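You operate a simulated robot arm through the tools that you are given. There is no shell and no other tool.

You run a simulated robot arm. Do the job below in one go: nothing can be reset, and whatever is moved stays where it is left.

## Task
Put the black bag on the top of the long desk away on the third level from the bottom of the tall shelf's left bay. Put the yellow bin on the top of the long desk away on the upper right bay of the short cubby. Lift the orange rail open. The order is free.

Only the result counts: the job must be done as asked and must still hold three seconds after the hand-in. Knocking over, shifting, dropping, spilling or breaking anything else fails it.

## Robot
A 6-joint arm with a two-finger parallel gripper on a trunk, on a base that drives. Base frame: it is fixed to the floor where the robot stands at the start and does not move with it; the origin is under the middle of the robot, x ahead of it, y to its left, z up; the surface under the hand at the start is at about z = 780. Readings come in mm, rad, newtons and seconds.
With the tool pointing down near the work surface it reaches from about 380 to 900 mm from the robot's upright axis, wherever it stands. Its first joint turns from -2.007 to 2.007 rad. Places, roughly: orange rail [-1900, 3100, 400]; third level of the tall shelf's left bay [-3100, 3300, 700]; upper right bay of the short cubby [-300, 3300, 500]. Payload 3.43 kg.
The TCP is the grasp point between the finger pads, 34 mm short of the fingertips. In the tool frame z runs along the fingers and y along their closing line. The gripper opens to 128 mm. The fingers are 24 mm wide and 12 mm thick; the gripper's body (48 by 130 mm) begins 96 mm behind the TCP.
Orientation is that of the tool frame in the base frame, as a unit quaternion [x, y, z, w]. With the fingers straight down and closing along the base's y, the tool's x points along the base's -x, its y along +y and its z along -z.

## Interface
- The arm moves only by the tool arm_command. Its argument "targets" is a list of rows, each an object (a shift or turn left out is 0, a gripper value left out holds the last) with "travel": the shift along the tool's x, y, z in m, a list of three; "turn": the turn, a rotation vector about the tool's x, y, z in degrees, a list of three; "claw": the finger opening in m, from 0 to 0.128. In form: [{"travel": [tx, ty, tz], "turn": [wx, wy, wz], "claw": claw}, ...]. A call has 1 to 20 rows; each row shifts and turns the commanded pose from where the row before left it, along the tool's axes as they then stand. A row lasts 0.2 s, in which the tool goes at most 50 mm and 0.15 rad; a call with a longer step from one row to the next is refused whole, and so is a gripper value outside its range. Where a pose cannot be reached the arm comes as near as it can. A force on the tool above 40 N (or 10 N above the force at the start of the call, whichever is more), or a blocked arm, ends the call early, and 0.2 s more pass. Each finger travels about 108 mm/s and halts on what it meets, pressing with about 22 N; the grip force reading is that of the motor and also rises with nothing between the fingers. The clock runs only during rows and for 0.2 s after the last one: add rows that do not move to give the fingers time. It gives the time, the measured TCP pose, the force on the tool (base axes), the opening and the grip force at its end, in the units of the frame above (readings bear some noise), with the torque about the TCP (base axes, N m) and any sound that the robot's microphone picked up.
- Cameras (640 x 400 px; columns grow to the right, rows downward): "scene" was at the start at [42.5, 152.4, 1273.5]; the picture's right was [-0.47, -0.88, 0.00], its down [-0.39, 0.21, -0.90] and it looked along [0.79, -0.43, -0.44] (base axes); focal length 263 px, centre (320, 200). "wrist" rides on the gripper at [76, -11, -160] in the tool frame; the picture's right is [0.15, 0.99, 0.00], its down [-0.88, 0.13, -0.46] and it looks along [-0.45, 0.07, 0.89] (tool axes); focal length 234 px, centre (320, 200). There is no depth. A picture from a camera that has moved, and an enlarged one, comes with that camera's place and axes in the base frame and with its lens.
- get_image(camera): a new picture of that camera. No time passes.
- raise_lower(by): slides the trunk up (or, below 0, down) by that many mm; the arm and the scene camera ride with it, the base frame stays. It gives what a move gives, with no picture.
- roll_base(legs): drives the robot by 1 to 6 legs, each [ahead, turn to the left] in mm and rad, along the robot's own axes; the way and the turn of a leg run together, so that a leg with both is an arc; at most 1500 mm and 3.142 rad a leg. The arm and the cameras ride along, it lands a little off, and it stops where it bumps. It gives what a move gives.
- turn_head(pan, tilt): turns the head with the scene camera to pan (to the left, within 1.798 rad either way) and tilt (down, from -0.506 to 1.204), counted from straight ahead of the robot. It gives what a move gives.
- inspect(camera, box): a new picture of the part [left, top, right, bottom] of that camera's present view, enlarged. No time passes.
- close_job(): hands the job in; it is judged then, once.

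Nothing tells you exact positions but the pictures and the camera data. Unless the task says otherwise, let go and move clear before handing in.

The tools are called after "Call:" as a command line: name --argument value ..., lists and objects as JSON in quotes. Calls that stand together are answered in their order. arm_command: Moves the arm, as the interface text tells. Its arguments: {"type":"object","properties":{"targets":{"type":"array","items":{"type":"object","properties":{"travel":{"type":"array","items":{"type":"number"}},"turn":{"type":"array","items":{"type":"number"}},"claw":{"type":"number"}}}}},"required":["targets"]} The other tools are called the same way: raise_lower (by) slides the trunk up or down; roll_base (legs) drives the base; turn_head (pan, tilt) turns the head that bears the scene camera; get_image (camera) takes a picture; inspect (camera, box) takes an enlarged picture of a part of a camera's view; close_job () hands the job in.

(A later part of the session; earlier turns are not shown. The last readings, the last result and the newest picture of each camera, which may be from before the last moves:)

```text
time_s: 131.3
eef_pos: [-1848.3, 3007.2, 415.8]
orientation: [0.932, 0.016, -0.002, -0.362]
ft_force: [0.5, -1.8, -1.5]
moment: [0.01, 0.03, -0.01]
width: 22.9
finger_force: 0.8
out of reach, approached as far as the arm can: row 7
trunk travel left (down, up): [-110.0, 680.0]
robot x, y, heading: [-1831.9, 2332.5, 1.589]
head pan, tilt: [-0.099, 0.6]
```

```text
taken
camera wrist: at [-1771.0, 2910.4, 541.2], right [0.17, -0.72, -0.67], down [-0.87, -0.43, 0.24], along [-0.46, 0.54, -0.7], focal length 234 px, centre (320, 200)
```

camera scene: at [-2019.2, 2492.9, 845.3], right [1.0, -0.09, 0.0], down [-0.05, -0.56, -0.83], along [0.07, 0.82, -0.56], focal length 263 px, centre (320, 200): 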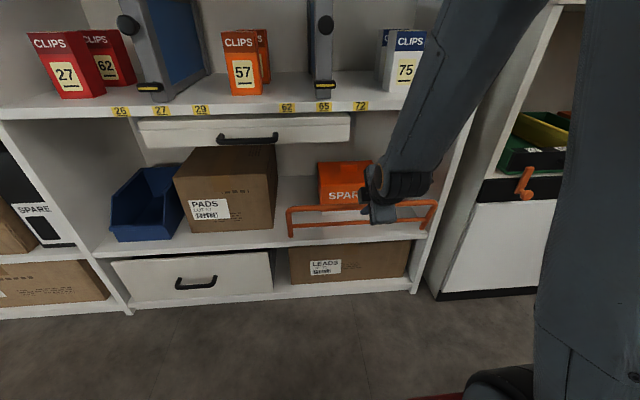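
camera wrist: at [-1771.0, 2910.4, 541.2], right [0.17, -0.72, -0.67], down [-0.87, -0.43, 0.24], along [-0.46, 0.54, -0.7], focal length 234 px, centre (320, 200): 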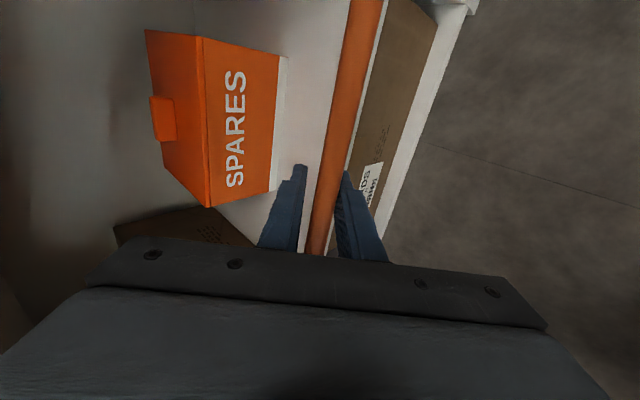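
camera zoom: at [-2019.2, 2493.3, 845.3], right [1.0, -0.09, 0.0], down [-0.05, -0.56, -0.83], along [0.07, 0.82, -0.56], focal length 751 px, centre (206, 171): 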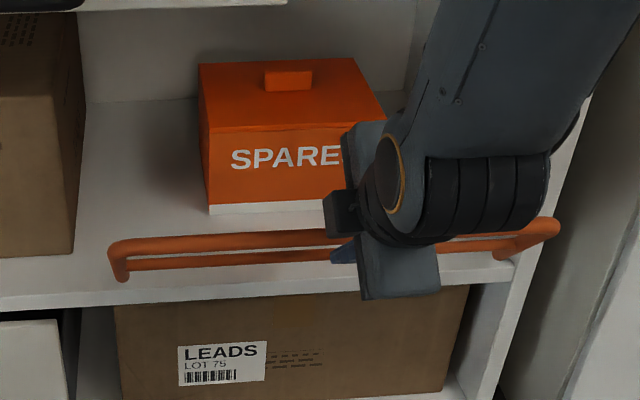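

The rail is at about 38° and follows freely. The arm is at its near limit, so I'll pitch the hand toward vertical around the bar and continue.

Call:
arm_command --targets '[{"turn": [-8, 0, 0]}, {"turn": [-8, 0, 0]}, {"turn": [-8, 0, 0]}, {"turn": [-8, 0, 0]}, {}]'

Call:
arm_command --targets '[{"travel": [0, 0.0111, 0.005]}, {"travel": [0, 0.0111, 0.005]}, {"travel": [0, 0.0066, 0.0063]}, {"travel": [0, 0.0066, 0.0063]}, {}]'

Call:
inspect --camera "scene" --box '[260, 140, 460, 280]'

Call:
get_image --camera "wrist"

```text
time_s: 132.5
eef_pos: [-1848.2, 3007.2, 415.0]
orientation: [0.996, 0.015, 0.002, -0.092]
ft_force: [0.3, -1.3, 0.0]
moment: [0.02, 0.02, -0.02]
width: 22.7
finger_force: 0.4
trunk travel left (down, up): [-110.0, 680.0]
robot x, y, heading: [-1831.7, 2333.5, 1.583]
head pan, tilt: [-0.099, 0.6]
```

```text
time_s: 133.7
eef_pos: [-1847.4, 2976.6, 385.3]
orientation: [0.996, 0.015, 0.003, -0.091]
ft_force: [-0.6, -1.7, -0.3]
moment: [0.01, 0.0, -0.04]
width: 23.4
finger_force: 0.9
trunk travel left (down, up): [-110.0, 680.0]
robot x, y, heading: [-1831.9, 2330.0, 1.588]
head pan, tilt: [-0.099, 0.6]
```

```text
2.86 times, centred on (360, 210) of scene
camera zoom: at [-2019.2, 2493.3, 845.3], right [1.0, -0.09, 0.0], down [-0.05, -0.56, -0.83], along [0.07, 0.82, -0.56], focal length 751 px, centre (206, 171)
```

zoom: 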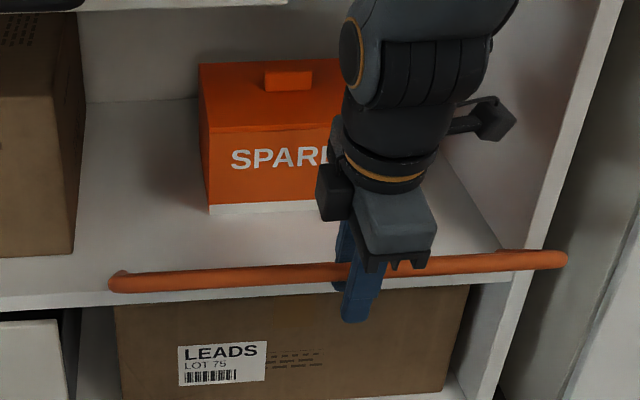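

```text
taken
camera wrist: at [-1772.5, 2961.2, 546.3], right [0.18, -0.97, -0.18], down [-0.88, -0.24, 0.42], along [-0.45, 0.08, -0.89], focal length 234 px, centre (320, 200)
```

wrist: 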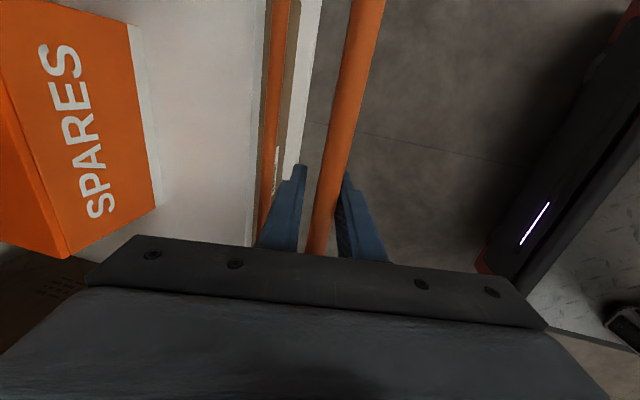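

Call:
arm_command --targets '[{"travel": [0, 0.0077, 0.0117]}, {"travel": [0, 0.0077, 0.0117]}, {"travel": [0, 0.0043, 0.0129]}, {"travel": [0, 0.0043, 0.0129]}, {}]'

Call:
inspect --camera "scene" --box '[260, 140, 460, 280]'

Call:
get_image --camera "wrist"

```text
time_s: 134.9
eef_pos: [-1846.9, 2963.5, 333.2]
orientation: [0.996, 0.015, 0.002, -0.092]
ft_force: [-1.0, -5.3, 1.0]
moment: [0.23, -0.04, -0.07]
width: 25.1
finger_force: 2.0
trunk travel left (down, up): [-110.0, 680.0]
robot x, y, heading: [-1835.2, 2330.9, 1.585]
head pan, tilt: [-0.099, 0.6]
```

```text
2.86 times, centred on (360, 210) of scene
camera zoom: at [-2019.2, 2493.3, 845.3], right [1.0, -0.09, 0.0], down [-0.05, -0.56, -0.83], along [0.07, 0.82, -0.56], focal length 751 px, centre (206, 171)
```

zoom: 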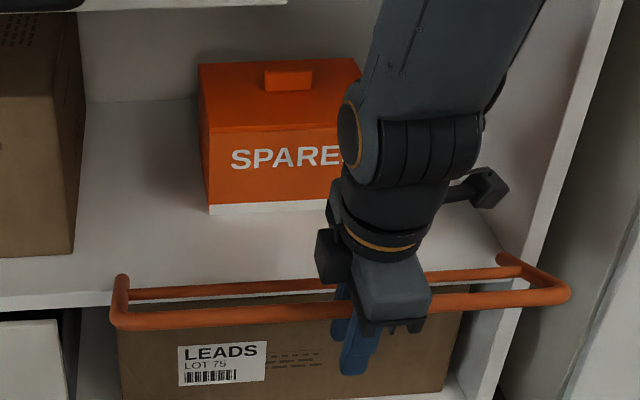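

```text
taken
camera wrist: at [-1771.6, 2946.7, 493.5], right [0.18, -0.97, -0.18], down [-0.88, -0.24, 0.42], along [-0.45, 0.08, -0.89], focal length 234 px, centre (320, 200)
```

wrist: 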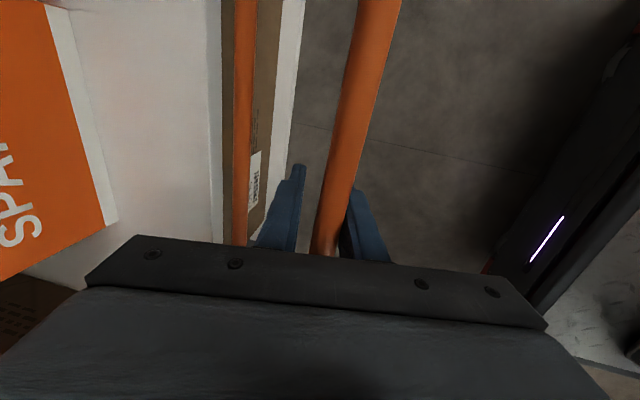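

Call:
arm_command --targets '[{"travel": [0, 0.0025, 0.009]}, {"travel": [0, 0.0015, 0.009]}, {"travel": [0, 0.0, 0.009]}, {}]'

Call:
inspect --camera "scene" --box '[260, 140, 460, 280]'

Call:
get_image --camera "wrist"

```text
time_s: 135.9
eef_pos: [-1845.4, 2963.1, 306.8]
orientation: [0.996, 0.015, 0.002, -0.091]
ft_force: [1.3, -5.8, 1.0]
moment: [0.39, 0.03, -0.1]
width: 25.6
finger_force: 2.7
trunk travel left (down, up): [-110.0, 680.0]
robot x, y, heading: [-1832.1, 2331.7, 1.584]
head pan, tilt: [-0.099, 0.6]
```

```text
2.86 times, centred on (360, 210) of scene
camera zoom: at [-2019.2, 2493.2, 845.3], right [1.0, -0.09, 0.0], down [-0.05, -0.56, -0.83], along [0.07, 0.82, -0.56], focal length 751 px, centre (206, 171)
```

zoom: 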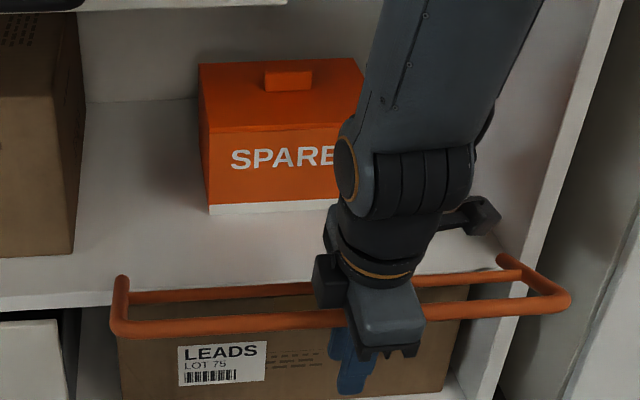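

```text
taken
camera wrist: at [-1771.3, 2947.4, 465.9], right [0.18, -0.97, -0.18], down [-0.88, -0.24, 0.42], along [-0.45, 0.08, -0.89], focal length 234 px, centre (320, 200)
```

wrist: 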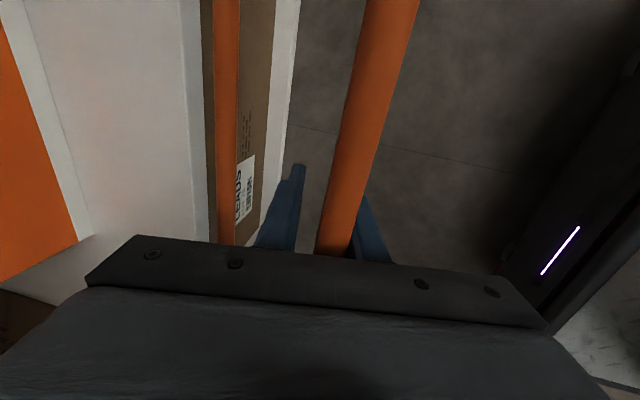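

The bar has stayed at about 75° while my fingers slid down past it. I'll move back up, grip it, and check whether it is at its stop.

Call:
arm_command --targets '[{"travel": [0, 0, -0.02]}, {"travel": [0, 0, -0.02]}, {"travel": [0, 0, -0.015]}, {"claw": 0.01}, {}, {}]'

Call:
get_image --camera "wrist"

Call:
inspect --camera "scene" --box '[260, 140, 460, 280]'

```text
time_s: 137.3
eef_pos: [-1846.5, 2952.1, 359.6]
orientation: [0.996, 0.016, 0.002, -0.091]
ft_force: [0.4, -2.9, 0.2]
moment: [0.1, 0.43, -1.13]
width: 16.0
finger_force: 45.0
trunk travel left (down, up): [-110.0, 680.0]
robot x, y, heading: [-1831.6, 2331.7, 1.584]
head pan, tilt: [-0.099, 0.6]
```

```text
taken
camera wrist: at [-1771.4, 2937.2, 520.0], right [0.18, -0.97, -0.18], down [-0.88, -0.24, 0.42], along [-0.45, 0.08, -0.89], focal length 234 px, centre (320, 200)
```

wrist: 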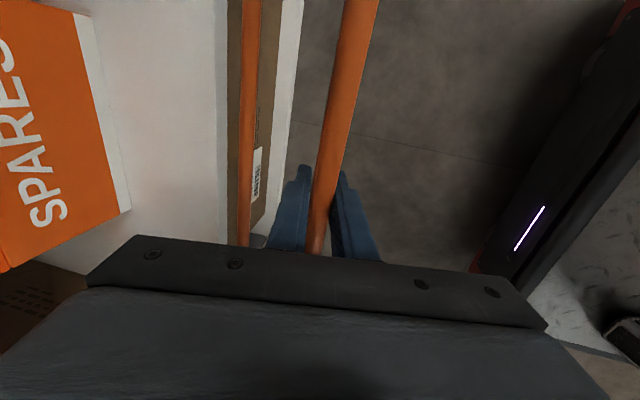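

```text
2.86 times, centred on (360, 210) of scene
camera zoom: at [-2019.2, 2493.3, 845.3], right [1.0, -0.09, 0.0], down [-0.05, -0.56, -0.83], along [0.07, 0.82, -0.56], focal length 751 px, centre (206, 171)
```

zoom: 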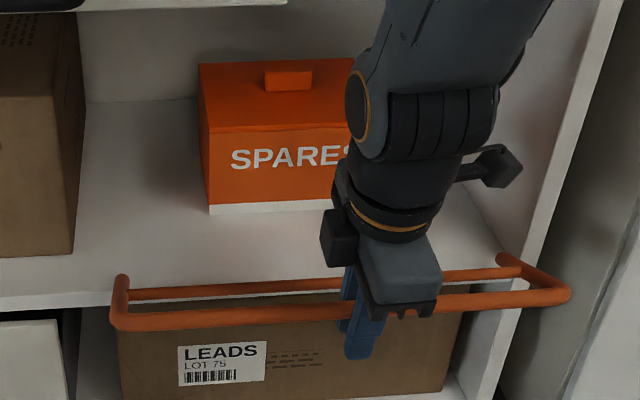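

Call:
arm_command --targets '[{"travel": [0, 0.001, 0.005]}, {"travel": [0, 0.001, 0.005]}, {"travel": [0, 0.001, 0.005]}, {"travel": [0, 0.001, 0.005]}, {}]'

Call:
inspect --camera "scene" --box '[260, 140, 460, 280]'

```text
time_s: 137.9
eef_pos: [-1845.9, 2946.8, 350.2]
orientation: [0.996, 0.014, 0.003, -0.085]
ft_force: [-1.7, -7.6, 0.0]
moment: [0.07, 0.27, -1.18]
width: 15.7
finger_force: 45.0
trunk travel left (down, up): [-110.0, 680.0]
robot x, y, heading: [-1827.8, 2333.0, 1.585]
head pan, tilt: [-0.099, 0.6]
stopped in row 2: the force on the tool passed its limit at 44 N (the readings are from after the stop); the commanded pose is now the measured one
```

```text
2.86 times, centred on (360, 210) of scene
camera zoom: at [-2019.2, 2492.8, 845.2], right [1.0, -0.09, 0.0], down [-0.05, -0.56, -0.83], along [0.07, 0.82, -0.56], focal length 751 px, centre (206, 171)
```

zoom: 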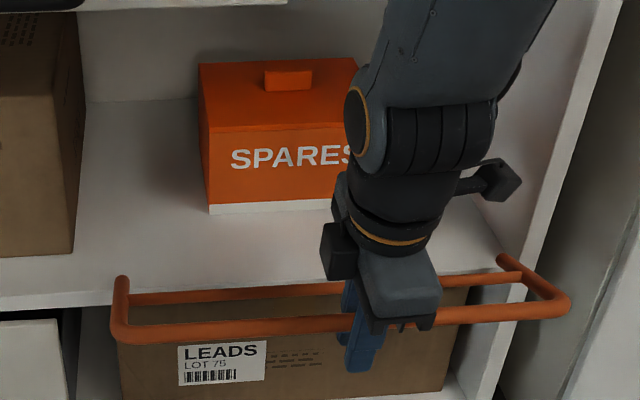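

It still moves: the arc fits a hinge at z≈314 with a radius of 126 mm, so the rail is at about 74°. Following that arc on down to 90°.

Call:
arm_command --targets '[{"travel": [0, 0.0016, 0.0039]}, {"travel": [0, 0.0016, 0.0039]}, {"travel": [0, 0.0016, 0.0039]}, {"travel": [0, 0.0016, 0.0039]}, {"travel": [0, 0.001, 0.0043]}, {"travel": [0, 0.001, 0.0043]}, {"travel": [0, 0.001, 0.0043]}, {"travel": [0, 0.001, 0.0043]}, {}]'

Call:
inspect --camera "scene" --box '[260, 140, 460, 280]'

```text
time_s: 138.7
eef_pos: [-1844.8, 2941.6, 335.7]
orientation: [0.997, 0.013, 0.002, -0.081]
ft_force: [-1.7, -4.9, -0.2]
moment: [0.09, 0.42, -1.18]
width: 15.8
finger_force: 44.7
trunk travel left (down, up): [-110.0, 680.0]
robot x, y, heading: [-1833.3, 2330.8, 1.587]
head pan, tilt: [-0.099, 0.6]
stopped in row 4: the force on the tool passed its limit at 42 N (the readings are from after the stop); the commanded pose is now the measured one
```

```text
2.86 times, centred on (360, 210) of scene
camera zoom: at [-2019.2, 2492.4, 845.1], right [1.0, -0.09, 0.0], down [-0.05, -0.56, -0.83], along [0.07, 0.82, -0.56], focal length 751 px, centre (206, 171)
```

zoom: 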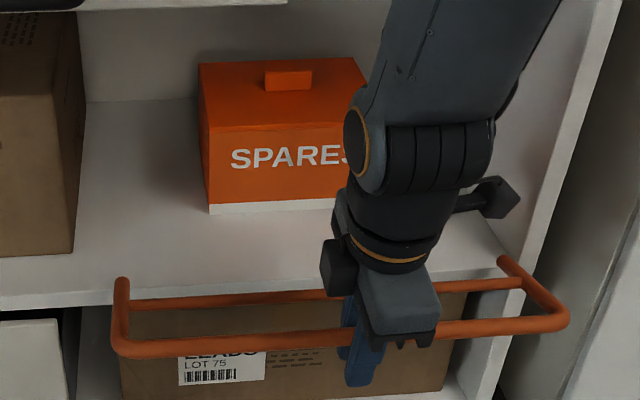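

It keeps moving, with resistance from the tight grip twisting on the bar. I'll rotate the hand along with the rail as it goes down.

Call:
arm_command --targets '[{"travel": [0, 0.0011, 0.0041], "turn": [2, 0, 0]}, {"travel": [0, 0.0012, 0.0041], "turn": [2, 0, 0]}, {"travel": [0, 0.0013, 0.0041], "turn": [2, 0, 0]}, {"travel": [0, 0.0014, 0.0041], "turn": [2, 0, 0]}, {"travel": [0, 0.0015, 0.0041], "turn": [2, 0, 0]}, {"travel": [0, 0.0016, 0.004], "turn": [2, 0, 0]}, {"travel": [0, 0.0017, 0.004], "turn": [2, 0, 0]}, {"travel": [0, 0.0018, 0.0039], "turn": [2, 0, 0]}, {}]'

Call:
inspect --camera "scene" --box '[260, 140, 460, 280]'

```text
time_s: 140.5
eef_pos: [-1846.1, 2937.0, 301.9]
orientation: [0.978, 0.015, 0.001, -0.209]
ft_force: [-0.9, -1.3, -3.4]
moment: [-0.01, 0.21, -1.24]
width: 15.9
finger_force: 44.9
trunk travel left (down, up): [-110.0, 680.0]
robot x, y, heading: [-1832.8, 2331.3, 1.585]
head pan, tilt: [-0.099, 0.6]
stopped in row 8: the force on the tool passed its limit at 41 N (the readings are from after the stop); the commanded pose is now the measured one
```

```text
2.86 times, centred on (360, 210) of scene
camera zoom: at [-2019.4, 2492.3, 845.1], right [1.0, -0.09, 0.0], down [-0.05, -0.56, -0.82], along [0.07, 0.82, -0.57], focal length 751 px, centre (206, 171)
```

zoom: 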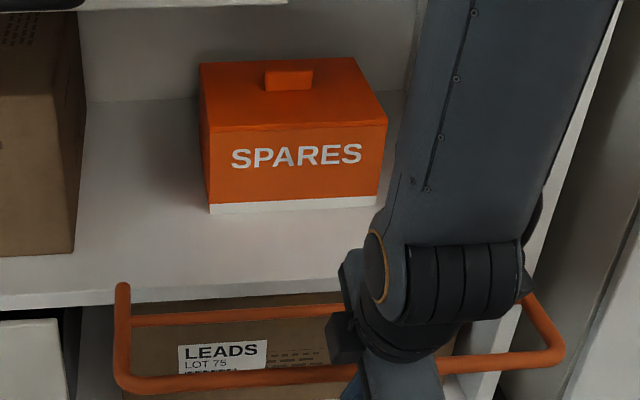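

Call:
arm_command --targets '[{"travel": [0, 0.0016, 0.0041], "turn": [2, 0, 0]}, {"travel": [0, 0.0016, 0.0041], "turn": [2, 0, 0]}, {"travel": [0, 0.0016, 0.0041], "turn": [2, 0, 0]}, {"travel": [0, 0.0016, 0.0041], "turn": [2, 0, 0]}, {"travel": [0, 0.0016, 0.0041], "turn": [2, 0, 0]}, {}]'

Call:
inspect --camera "scene" --box '[260, 140, 460, 280]'

```text
time_s: 141.9
eef_pos: [-1846.0, 2955.0, 274.8]
orientation: [0.956, 0.015, -0.001, -0.292]
ft_force: [-1.7, -34.1, 7.0]
moment: [1.19, 0.33, -1.19]
width: 15.9
finger_force: 45.4
out of reach, approached as far as the arm can: row 2, 3, 4, 5
trunk travel left (down, up): [-110.0, 680.0]
robot x, y, heading: [-1830.9, 2330.8, 1.586]
head pan, tilt: [-0.099, 0.6]
```

```text
2.86 times, centred on (360, 210) of scene
camera zoom: at [-2019.4, 2491.6, 845.5], right [1.0, -0.09, 0.0], down [-0.05, -0.56, -0.83], along [0.07, 0.82, -0.56], focal length 751 px, centre (206, 171)
```

zoom: 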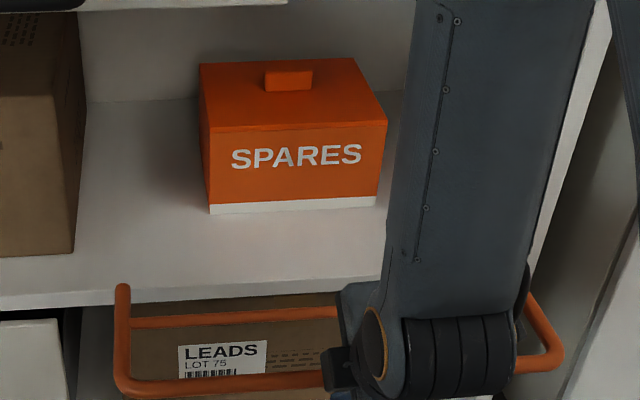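

The rail is down at about 90° and the arm is at its limit. I'll open the fingers moderately (to avoid the lower bar) and see whether the rail stays.

Call:
arm_command --targets '[{"claw": 0.04}, {"claw": 0.065}, {}, {}]'

Call:
get_image --camera "wrist"

Call:
inspect --camera "scene" --box '[260, 160, 460, 300]'

```text
time_s: 142.9
eef_pos: [-1845.9, 2958.2, 275.6]
orientation: [0.956, 0.016, -0.001, -0.293]
ft_force: [-0.7, 0.6, -0.4]
moment: [0.02, -0.03, -0.04]
width: 65.0
finger_force: 0.1
trunk travel left (down, up): [-110.0, 680.0]
robot x, y, heading: [-1830.4, 2329.9, 1.584]
head pan, tilt: [-0.099, 0.6]
```

```text
taken
camera wrist: at [-1770.1, 2880.0, 415.0], right [0.17, -0.81, -0.55], down [-0.87, -0.39, 0.3], along [-0.46, 0.43, -0.78], focal length 234 px, centre (320, 200)
```

wrist: 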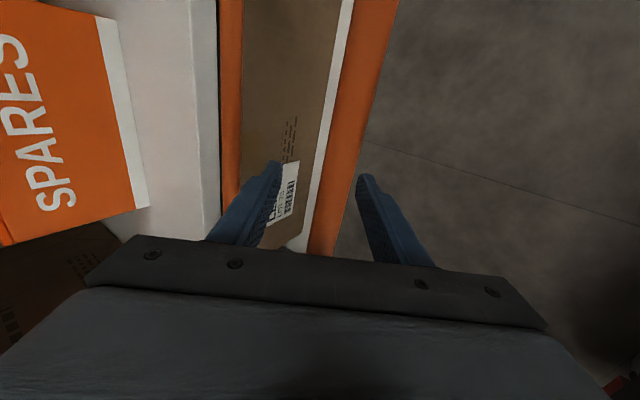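

```text
2.86 times, centred on (360, 230) of scene
camera zoom: at [-2019.4, 2492.3, 845.3], right [1.0, -0.09, 0.0], down [-0.05, -0.56, -0.83], along [0.07, 0.82, -0.56], focal length 751 px, centre (206, 114)
```

zoom: 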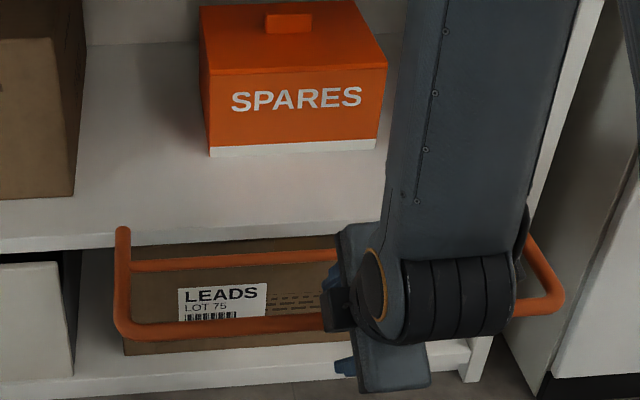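

The rail stays at about 90°. I'll swing the hand upright around the bar, then lift it out vertically.

Call:
arm_command --targets '[{"travel": [0, 0.007, -0.002], "turn": [-8.4, 0, 0]}, {"travel": [0, 0.0073, -0.001], "turn": [-8.4, 0, 0]}, {"travel": [0, 0.0073, 0], "turn": [-8.4, 0, 0]}, {"travel": [0, 0.0072, 0.001], "turn": [-8.4, 0, 0]}, {}]'

Call:
get_image --camera "wrist"

Call:
inspect --camera "scene" --box '[260, 160, 460, 300]'

```text
time_s: 144.1
eef_pos: [-1845.9, 2930.5, 267.2]
orientation: [1.0, 0.014, 0.003, -0.004]
ft_force: [0.4, 0.0, -0.6]
moment: [0.01, 0.03, 0.01]
width: 65.2
finger_force: 0.0
trunk travel left (down, up): [-110.0, 680.0]
robot x, y, heading: [-1832.8, 2326.9, 1.588]
head pan, tilt: [-0.099, 0.6]
```

```text
taken
camera wrist: at [-1771.9, 2942.4, 427.9], right [0.18, -0.98, -0.01], down [-0.88, -0.16, 0.45], along [-0.44, -0.07, -0.89], focal length 234 px, centre (320, 200)
```

wrist: 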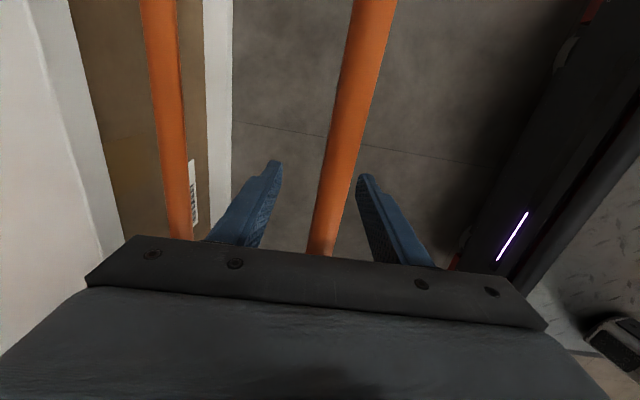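

```text
2.86 times, centred on (360, 230) of scene
camera zoom: at [-2019.4, 2492.2, 845.3], right [1.0, -0.09, 0.0], down [-0.05, -0.56, -0.83], along [0.07, 0.82, -0.56], focal length 751 px, centre (206, 114)
```

zoom: 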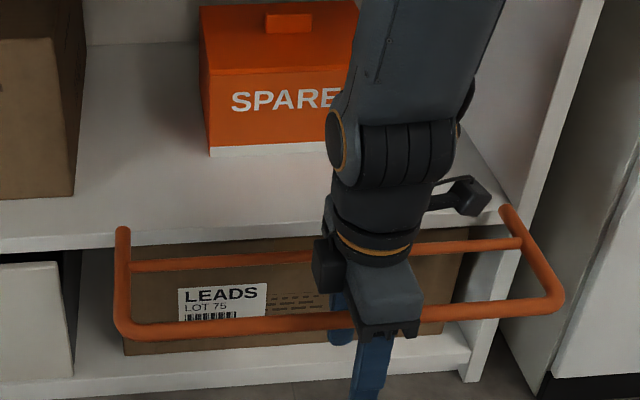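

Call:
arm_command --targets '[{"travel": [0, 0, -0.04]}, {"travel": [0, 0, -0.04]}, {"travel": [0, 0, -0.04]}, {"travel": [0, 0, -0.03]}, {"claw": 0.02}, {"claw": 0.0}, {}]'

Call:
get_image --camera "wrist"

Call:
get_image --camera "scene"

```text
time_s: 145.7
eef_pos: [-1846.0, 2928.4, 417.3]
orientation: [1.0, 0.015, 0.003, -0.006]
ft_force: [-0.2, 0.3, -0.4]
moment: [0.0, 0.01, 0.02]
width: 0.0
finger_force: 21.9
trunk travel left (down, up): [-110.0, 680.0]
robot x, y, heading: [-1828.8, 2329.4, 1.589]
head pan, tilt: [-0.099, 0.6]
```

```text
taken
camera wrist: at [-1772.0, 2940.3, 578.5], right [0.18, -0.98, -0.01], down [-0.88, -0.16, 0.45], along [-0.44, -0.07, -0.89], focal length 234 px, centre (320, 200)
```

wrist: 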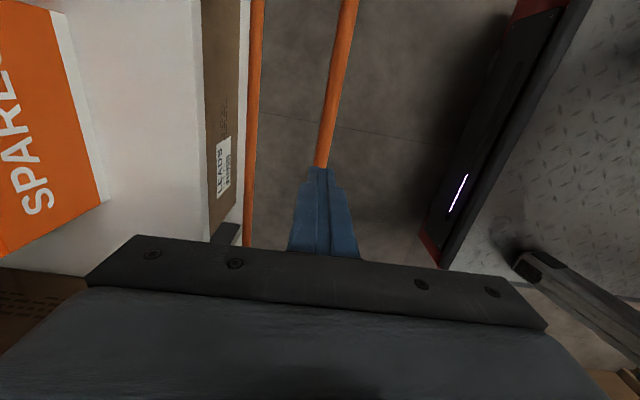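

```text
taken
camera scene: at [-2019.4, 2492.2, 845.3], right [1.0, -0.09, 0.0], down [-0.05, -0.56, -0.83], along [0.07, 0.82, -0.56], focal length 263 px, centre (320, 200)
```

scene: 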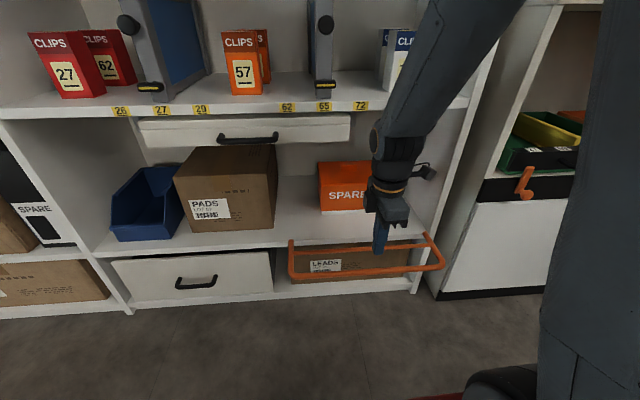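

The closed fingertips are right above the bar. I'll press down gently to see whether the rail is at its stop.

Call:
arm_command --targets '[{"travel": [0, 0, 0.02]}, {"travel": [0, 0, 0.02]}, {"travel": [0, 0, 0.01]}, {"travel": [0, 0, 0.006]}, {"travel": [0, 0, 0.006]}, {"travel": [0, 0, 0.006]}, {"travel": [0, 0, 0.006]}, {"travel": [0, 0, 0.006]}, {"travel": [0, 0, 0.006]}, {}]'

Call:
get_image --camera "wrist"

Call:
inspect --camera "scene" --box '[260, 160, 460, 300]'

```text
time_s: 146.9
eef_pos: [-1845.2, 2929.4, 359.0]
orientation: [1.0, 0.015, 0.003, -0.006]
ft_force: [0.5, -9.5, 29.6]
moment: [-0.38, 0.33, 0.12]
width: 0.0
finger_force: 22.2
trunk travel left (down, up): [-110.0, 680.0]
robot x, y, heading: [-1832.5, 2331.2, 1.589]
head pan, tilt: [-0.099, 0.6]
stopped in row 6: the force on the tool passed its limit at 53 N (the readings are from after the stop); the commanded pose is now the measured one
```

```text
taken
camera wrist: at [-1772.1, 2940.9, 518.8], right [0.18, -0.98, -0.01], down [-0.88, -0.16, 0.45], along [-0.44, -0.07, -0.89], focal length 234 px, centre (320, 200)
```

wrist: 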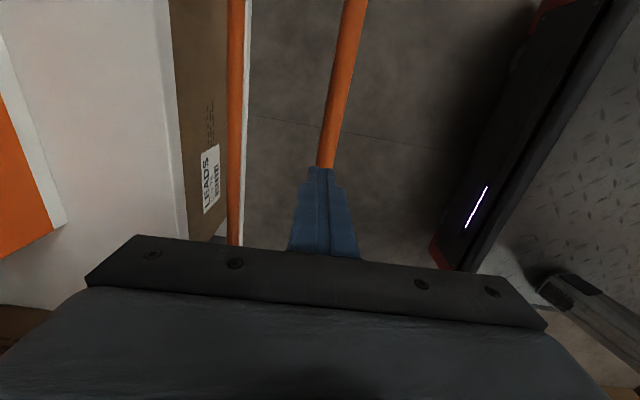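

```text
2.86 times, centred on (360, 230) of scene
camera zoom: at [-2019.3, 2491.4, 845.7], right [1.0, -0.09, 0.0], down [-0.05, -0.56, -0.83], along [0.07, 0.82, -0.56], focal length 751 px, centre (206, 114)
```

zoom: 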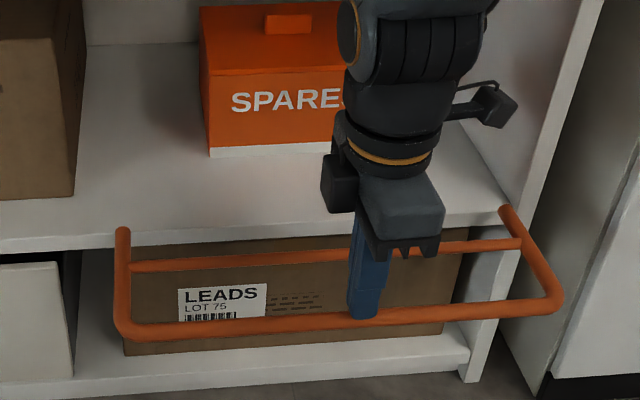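

Call:
arm_command --targets '[{"travel": [0, 0, 0.001]}, {"travel": [0, 0, 0.001]}, {"travel": [0, 0, 0.001]}, {"travel": [0, 0, 0.001]}, {"travel": [0, 0, 0.001]}, {}]'

Call:
inspect --camera "scene" --box '[260, 160, 460, 300]'

```text
time_s: 147.3
eef_pos: [-1845.2, 2930.5, 357.7]
orientation: [1.0, 0.015, 0.003, -0.006]
ft_force: [0.7, -9.3, 28.3]
moment: [-0.35, 0.32, 0.16]
width: 0.1
finger_force: 21.7
trunk travel left (down, up): [-110.0, 680.0]
robot x, y, heading: [-1832.2, 2330.2, 1.585]
head pan, tilt: [-0.099, 0.6]
stopped in row 1: the force on the tool passed its limit at 46 N (the readings are from after the stop); the commanded pose is now the measured one
```

```text
2.86 times, centred on (360, 230) of scene
camera zoom: at [-2019.3, 2491.3, 845.5], right [1.0, -0.09, 0.0], down [-0.05, -0.56, -0.83], along [0.07, 0.82, -0.56], focal length 751 px, centre (206, 114)
```

zoom: 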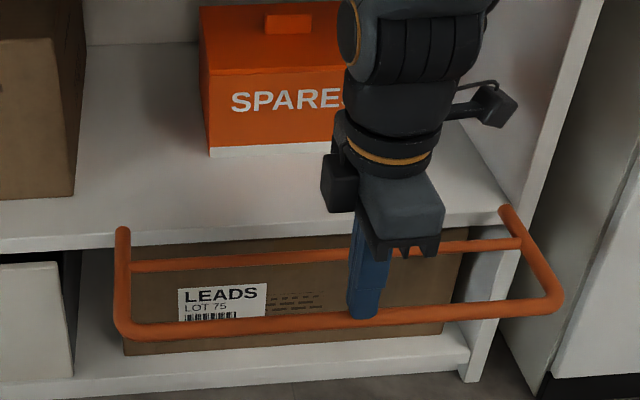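

The rail is firmly at its stop, folded out at about 90°. I'll raise the arm and trunk clear of the shelf.

Call:
arm_command --targets '[{"travel": [0, 0, -0.03]}, {"travel": [0, 0, -0.04]}, {"travel": [0, 0, -0.04]}, {"travel": [0, 0, -0.04]}, {}]'

Call:
raise_lower --by 400

Call:
get_image --camera "scene"

```text
time_s: 148.5
eef_pos: [-1846.6, 2928.1, 506.5]
orientation: [1.0, 0.014, 0.003, -0.005]
ft_force: [0.3, 0.1, -0.7]
moment: [0.01, 0.02, 0.0]
width: 0.0
finger_force: 22.4
trunk travel left (down, up): [-110.0, 680.0]
robot x, y, heading: [-1831.7, 2328.1, 1.589]
head pan, tilt: [-0.099, 0.6]
```

```text
time_s: 152.3
eef_pos: [-1846.5, 2928.0, 906.0]
orientation: [1.0, 0.015, 0.003, -0.006]
ft_force: [-0.3, 0.1, -0.6]
moment: [-0.01, -0.01, 0.03]
width: 0.0
finger_force: 22.2
trunk travel left (down, up): [-510.0, 280.0]
robot x, y, heading: [-1833.5, 2330.3, 1.586]
head pan, tilt: [-0.099, 0.6]
```

```text
taken
camera scene: at [-2017.8, 2380.7, 1245.3], right [1.0, -0.09, 0.0], down [-0.05, -0.56, -0.83], along [0.07, 0.82, -0.56], focal length 263 px, centre (320, 200)
```

scene: 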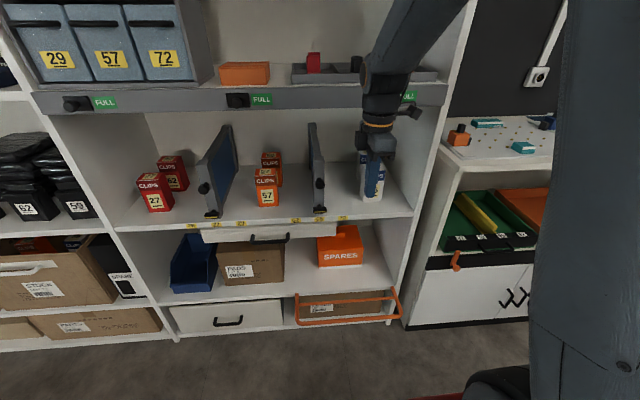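

The rail stays open. I'll tuck the arm, then drive back along the aisle toward the desk.

Call:
arm_command --targets '[{"travel": [0, 0.028, -0.03]}, {"travel": [0, 0.028, -0.03]}, {"travel": [0, 0.028, -0.03]}, {"travel": [0, 0.028, -0.03]}, {"travel": [0, 0.028, -0.03]}, {}]'

Call:
roll_base --legs '[[0, -1.513], [800, 0]]'

Call:
turn_head --pan 0.3 --tilt 0.6

Call:
get_image --camera "scene"

```text
time_s: 153.7
eef_pos: [-1844.1, 2785.7, 1055.7]
orientation: [1.0, 0.015, 0.003, -0.005]
ft_force: [-0.2, -0.8, 0.0]
moment: [0.01, -0.01, 0.0]
width: 0.0
finger_force: 22.1
trunk travel left (down, up): [-510.0, 280.0]
robot x, y, heading: [-1832.2, 2331.6, 1.587]
head pan, tilt: [-0.099, 0.6]
```

```text
time_s: 161.7
eef_pos: [-579.3, 2419.1, 1055.7]
orientation: [0.736, -0.677, 0.006, -0.001]
ft_force: [-0.5, 0.2, -0.5]
moment: [0.01, -0.01, 0.0]
width: 0.3
finger_force: 21.4
trunk travel left (down, up): [-510.0, 280.0]
robot x, y, heading: [-1036.1, 2384.1, 0.066]
head pan, tilt: [-0.099, 0.6]
```

```text
time_s: 162.6
eef_pos: [-578.6, 2418.8, 1054.5]
orientation: [0.736, -0.677, 0.006, -0.001]
ft_force: [0.1, 0.6, 0.1]
moment: [0.01, 0.0, -0.03]
width: 0.0
finger_force: 22.5
trunk travel left (down, up): [-510.0, 280.0]
robot x, y, heading: [-1035.1, 2380.6, 0.066]
head pan, tilt: [0.3, 0.6]
```

```text
taken
camera scene: at [-998.3, 2609.1, 1245.3], right [0.36, -0.93, 0.0], down [-0.53, -0.2, -0.83], along [0.77, 0.3, -0.56], focal length 263 px, centre (320, 200)
```

scene: 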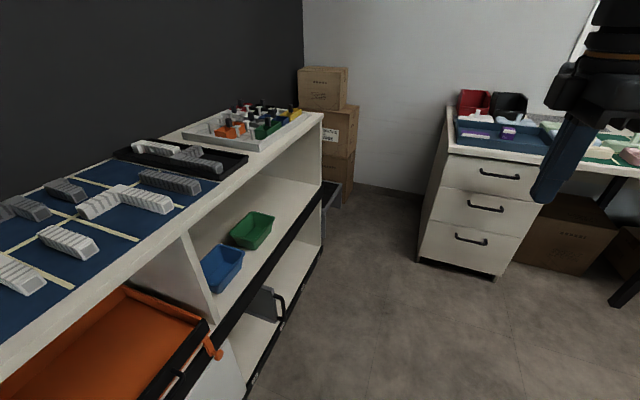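

Call:
roll_base --legs '[[830, 0], [0, -1.637]]'

Call:
turn_head --pan 0.0 --tilt 0.6

Call:
get_image --camera "scene"

```text
time_s: 171.0
eef_pos: [-211.1, 1978.6, 1054.5]
orientation: [0.001, 1.0, -0.005, -0.003]
ft_force: [0.5, -1.0, -0.5]
moment: [0.04, -0.01, 0.04]
width: 0.0
finger_force: 21.9
trunk travel left (down, up): [-510.0, 280.0]
robot x, y, heading: [-207.5, 2433.7, -1.586]
head pan, tilt: [0.3, 0.6]
```

```text
time_s: 171.8
eef_pos: [-210.0, 1979.4, 1055.2]
orientation: [0.001, 1.0, -0.004, -0.003]
ft_force: [-0.6, -0.1, 0.3]
moment: [-0.01, -0.04, 0.0]
width: 0.0
finger_force: 22.3
trunk travel left (down, up): [-510.0, 280.0]
robot x, y, heading: [-207.5, 2438.6, -1.588]
head pan, tilt: [0.0, 0.6]
```

```text
taken
camera scene: at [-10.7, 2380.3, 1245.3], right [-1.0, 0.02, 0.0], down [0.01, 0.56, -0.83], along [-0.01, -0.82, -0.56], focal length 263 px, centre (320, 200)
```

scene: 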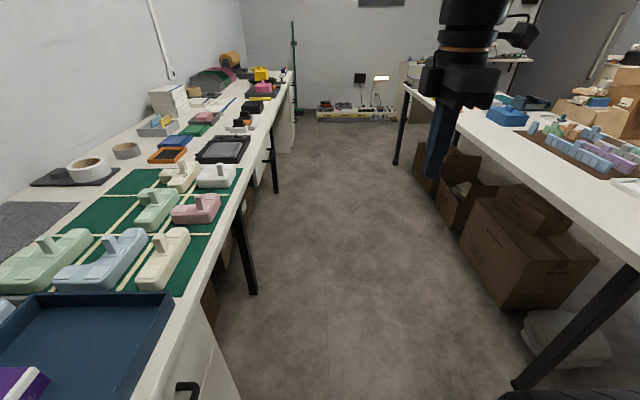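

Call:
roll_base --legs '[[0, 0.016], [1500, 0], [1460, 0]]'

Call:
roll_base --legs '[[0, 1.571]]'

Call:
turn_head --pan 0.0 --tilt 0.6

Call:
get_image --camera "scene"

Call:
get_image --camera "wrist"

```text
time_s: 186.3
eef_pos: [-243.0, -969.3, 1055.7]
orientation: [-0.002, 1.0, -0.005, -0.004]
ft_force: [-0.9, 0.2, -0.1]
moment: [0.01, 0.01, -0.03]
width: 0.1
finger_force: 21.2
trunk travel left (down, up): [-510.0, 280.0]
robot x, y, heading: [-246.1, -513.2, -1.574]
head pan, tilt: [0.0, 0.6]
```

```text
time_s: 190.6
eef_pos: [214.7, -518.0, 1054.8]
orientation: [-0.704, 0.71, -0.007, 0.002]
ft_force: [-0.1, 0.4, 0.3]
moment: [-0.02, -0.03, 0.01]
width: 0.0
finger_force: 22.2
trunk travel left (down, up): [-510.0, 280.0]
robot x, y, heading: [-241.3, -507.7, -0.02]
head pan, tilt: [0.0, 0.6]
```

```text
time_s: 191.2
eef_pos: [214.5, -517.7, 1054.8]
orientation: [-0.705, 0.71, -0.006, 0.002]
ft_force: [-0.1, -0.1, -0.5]
moment: [0.0, -0.02, -0.03]
width: 0.0
finger_force: 21.8
trunk travel left (down, up): [-510.0, 280.0]
robot x, y, heading: [-240.9, -513.0, -0.023]
head pan, tilt: [0.0, 0.6]
```

```text
taken
camera scene: at [-182.5, -317.2, 1245.3], right [-0.02, -1.0, 0.0], down [-0.56, 0.01, -0.83], along [0.82, -0.02, -0.56], focal length 263 px, centre (320, 200)
```

scene: 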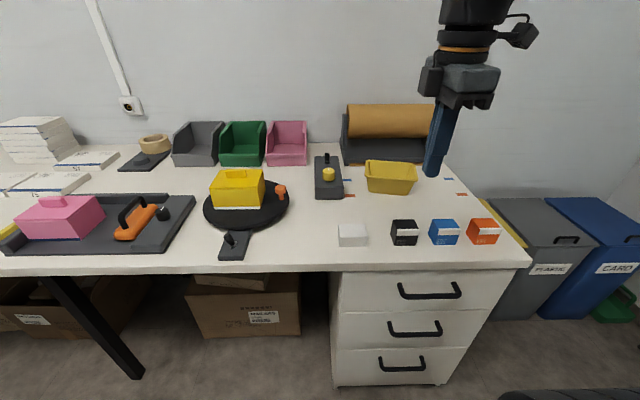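

```text
taken
camera wrist: at [223.1, -592.8, 1216.1], right [-0.99, -0.14, -0.01], down [-0.13, 0.88, 0.45], along [-0.05, 0.45, -0.89], focal length 234 px, centre (320, 200)
```

wrist: 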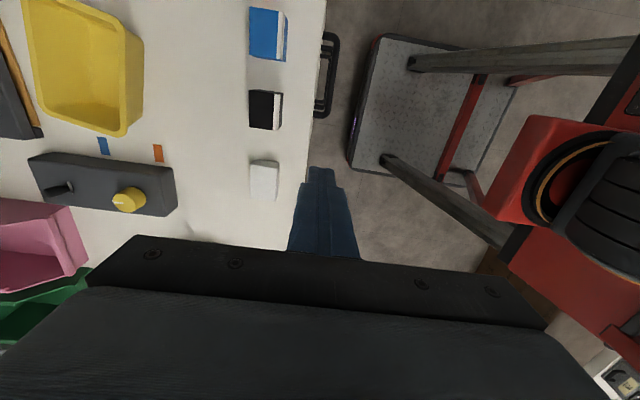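

I'm in front of the desk's right end. I'll zoom on the yellow bin in both cameras to fix its position.

Call:
inspect --camera "scene" --box '[340, 140, 440, 210]'

Call:
inspect --camera "wrist" --box '[0, 0, 200, 150]'

```text
5.71 times, centred on (390, 175) of scene
camera zoom: at [-182.5, -317.2, 1245.3], right [-0.02, -1.0, 0.0], down [-0.56, 0.01, -0.83], along [0.82, -0.02, -0.56], focal length 1503 px, centre (-80, 343)
```

zoom: 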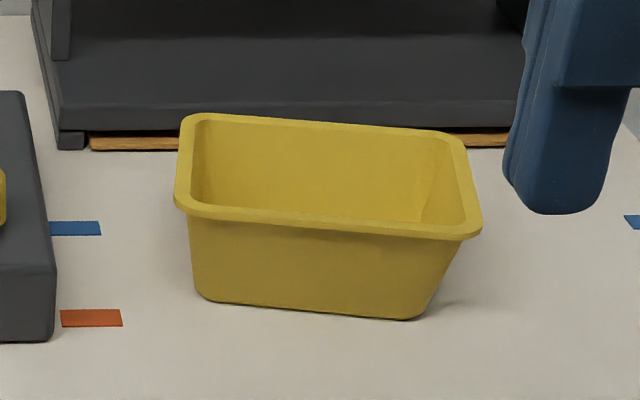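

```text
2.67 times, centred on (100, 75) of wrist
camera zoom: at [223.1, -592.8, 1216.1], right [-0.99, -0.14, -0.01], down [-0.13, 0.88, 0.45], along [-0.05, 0.45, -0.89], focal length 624 px, centre (907, 533)
```

zoom: 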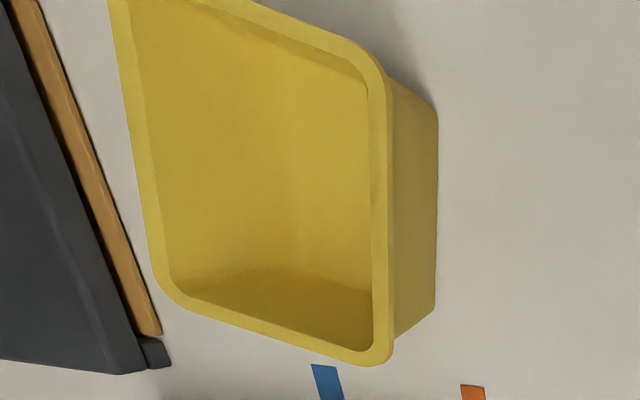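

The bin's rim is about 160×120 mm with its top at z≈840, and its near wall is centred at about (520, -552) with a yaw of about -12.5°. I'll pinch that near wall, so first I'll move above it and orient the hand.

Call:
arm_command --targets '[{"travel": [0.0041, -0.0402, 0], "claw": 0.03}, {"travel": [0.0041, -0.0402, 0], "claw": 0.06}, {"travel": [0.0041, -0.0402, 0]}, {"travel": [0.0041, -0.0402, 0]}, {"travel": [0.0041, -0.0402, 0]}, {"travel": [0.0041, -0.0402, 0]}, {"travel": [0.0041, -0.0402, 0]}, {"turn": [0, 0, 6.3]}, {"turn": [0, 0, 6.2]}, {"turn": [7.5, 0, 0]}, {"turn": [7.5, 0, 0]}, {}]'

Call:
get_image --camera "wrist"

Call:
get_image --camera "scene"

```text
time_s: 193.8
eef_pos: [496.7, -548.9, 1058.6]
orientation: [-0.618, 0.774, -0.108, 0.084]
ft_force: [0.2, 0.1, -0.9]
moment: [0.0, -0.03, -0.01]
width: 60.0
finger_force: 0.0
trunk travel left (down, up): [-510.0, 280.0]
robot x, y, heading: [-242.3, -509.1, -0.02]
head pan, tilt: [0.0, 0.6]
```

```text
taken
camera wrist: at [447.0, -614.3, 1215.9], right [-0.96, 0.07, -0.27], down [-0.05, 0.92, 0.4], along [0.27, 0.4, -0.88], focal length 234 px, centre (320, 200)
```

wrist: 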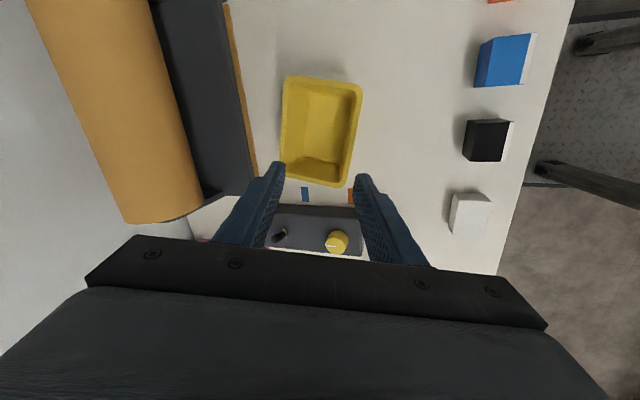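

```text
taken
camera scene: at [-182.3, -317.2, 1245.3], right [-0.02, -1.0, 0.0], down [-0.56, 0.01, -0.83], along [0.82, -0.02, -0.56], focal length 263 px, centre (320, 200)
```

scene: 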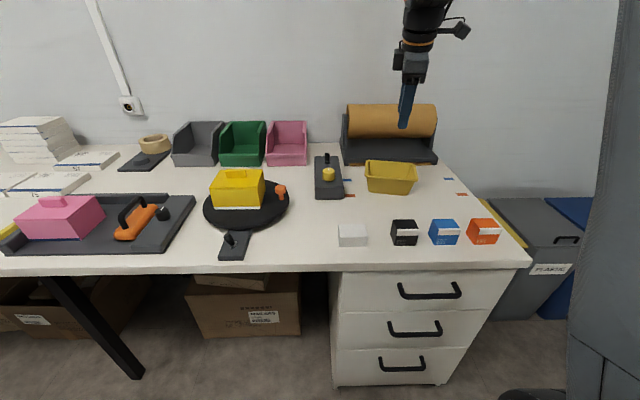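

Call:
inspect --camera "wrist" --box '[260, 60, 400, 200]'

```text
2.86 times, centred on (330, 130) of wrist
camera zoom: at [447.0, -614.3, 1215.9], right [-0.96, 0.07, -0.27], down [-0.05, 0.92, 0.4], along [0.27, 0.4, -0.88], focal length 669 px, centre (291, 400)
```

zoom: 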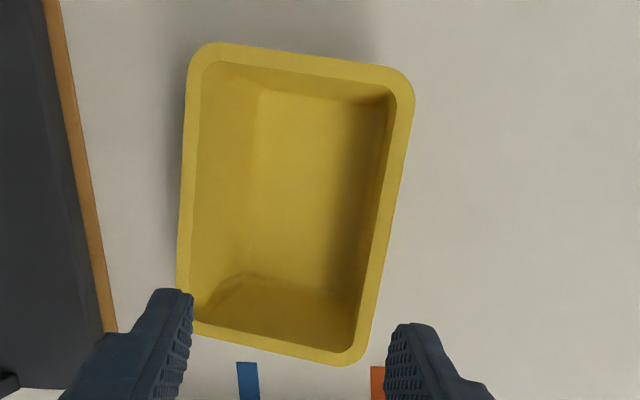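

Call:
arm_command --targets '[{"travel": [0.0004, 0.0125, 0.0369]}, {"travel": [0.0004, 0.0125, 0.0369]}, {"travel": [0.0004, 0.0125, 0.0369]}, {"travel": [0.0004, 0.0125, 0.0369]}, {}]'

Call:
get_image --camera "wrist"

Call:
inspect --camera "scene" --box '[340, 120, 460, 210]'

```text
time_s: 194.9
eef_pos: [487.3, -550.6, 901.4]
orientation: [-0.617, 0.775, -0.109, 0.084]
ft_force: [0.0, 0.7, -0.1]
moment: [0.0, 0.0, 0.01]
width: 59.9
finger_force: 0.1
trunk travel left (down, up): [-510.0, 280.0]
robot x, y, heading: [-240.4, -513.2, -0.021]
head pan, tilt: [0.0, 0.6]
```

```text
taken
camera wrist: at [438.2, -614.9, 1059.7], right [-0.96, 0.07, -0.27], down [-0.05, 0.92, 0.4], along [0.27, 0.4, -0.88], focal length 234 px, centre (320, 200)
```

wrist: 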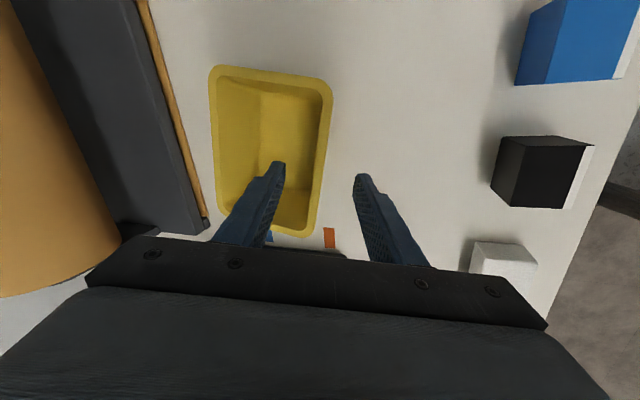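

```text
4.44 times, centred on (400, 165) of scene
camera zoom: at [-182.5, -317.2, 1245.3], right [-0.02, -1.0, 0.0], down [-0.56, 0.01, -0.83], along [0.82, -0.02, -0.56], focal length 1169 px, centre (-36, 356)
```

zoom: 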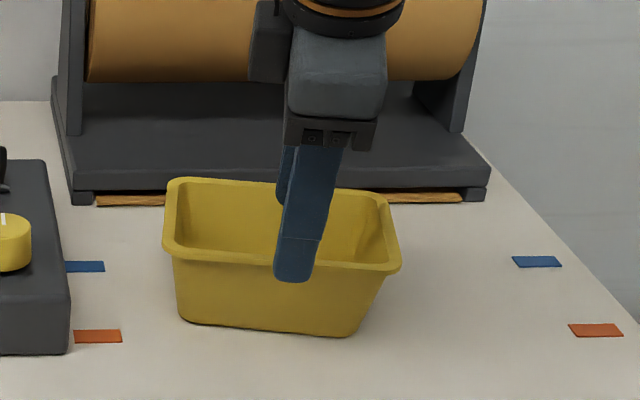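

The rim is centred between the fingers. Advancing 58 mm and checking before closing.

Call:
arm_command --targets '[{"travel": [0, 0, 0.02]}, {"travel": [0, 0, 0.02]}, {"travel": [0, 0, 0.018]}, {}]'

Call:
get_image --camera "wrist"

Call:
inspect --camera "scene" --box '[340, 120, 460, 210]'

```text
time_s: 195.9
eef_pos: [502.9, -551.9, 845.6]
orientation: [-0.618, 0.774, -0.108, 0.083]
ft_force: [-0.2, -0.3, 0.4]
moment: [0.01, 0.01, -0.01]
width: 60.0
finger_force: 0.1
trunk travel left (down, up): [-510.0, 280.0]
robot x, y, heading: [-242.3, -511.4, -0.022]
head pan, tilt: [0.0, 0.6]
```

```text
taken
camera wrist: at [453.6, -619.0, 1003.9], right [-0.96, 0.07, -0.27], down [-0.05, 0.92, 0.4], along [0.27, 0.4, -0.88], focal length 234 px, centre (320, 200)
```

wrist: 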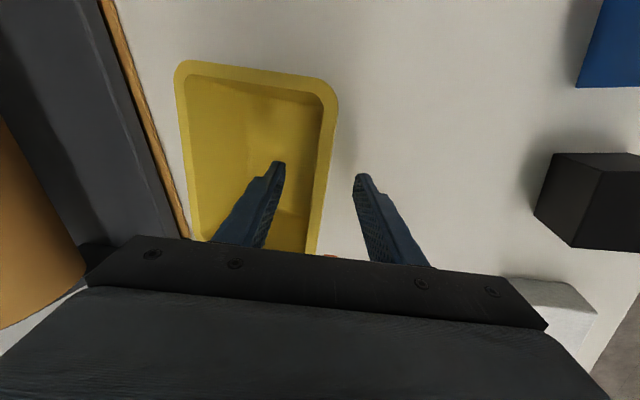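

```text
4.44 times, centred on (400, 165) of scene
camera zoom: at [-182.5, -317.2, 1245.3], right [-0.02, -1.0, 0.0], down [-0.56, 0.01, -0.83], along [0.82, -0.02, -0.56], focal length 1169 px, centre (-36, 356)
```

zoom: 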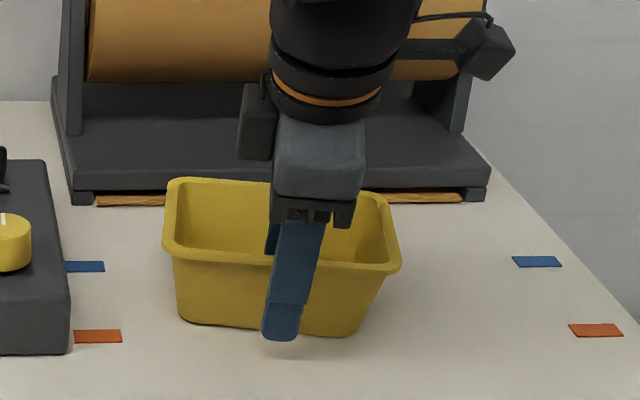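

Aligned. Closing on the near wall.

Call:
arm_command --targets '[{"claw": 0.04}, {"claw": 0.025}, {"claw": 0.012}, {"claw": 0.0}, {}, {}]'

Call:
get_image --camera "wrist"

Call:
inspect --camera "scene" --box '[340, 120, 460, 210]'

```text
time_s: 197.3
eef_pos: [503.1, -553.3, 846.5]
orientation: [-0.618, 0.775, -0.109, 0.083]
ft_force: [-0.2, 0.0, 0.1]
moment: [0.03, 0.06, 0.01]
width: 2.2
finger_force: 22.1
trunk travel left (down, up): [-510.0, 280.0]
robot x, y, heading: [-244.3, -510.1, -0.023]
head pan, tilt: [0.0, 0.6]
```

```text
taken
camera wrist: at [453.6, -619.0, 1004.0], right [-0.96, 0.07, -0.27], down [-0.05, 0.92, 0.4], along [0.27, 0.4, -0.88], focal length 234 px, centre (320, 200)
```

wrist: 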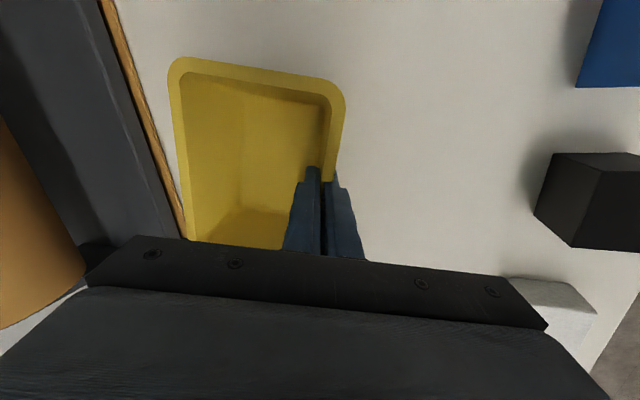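

```text
4.44 times, centred on (400, 165) of scene
camera zoom: at [-182.4, -317.2, 1245.3], right [-0.02, -1.0, 0.0], down [-0.56, 0.01, -0.83], along [0.82, -0.02, -0.56], focal length 1169 px, centre (-36, 356)
```

zoom: 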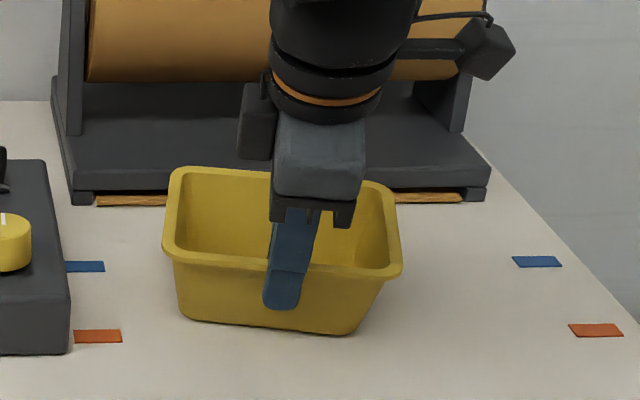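

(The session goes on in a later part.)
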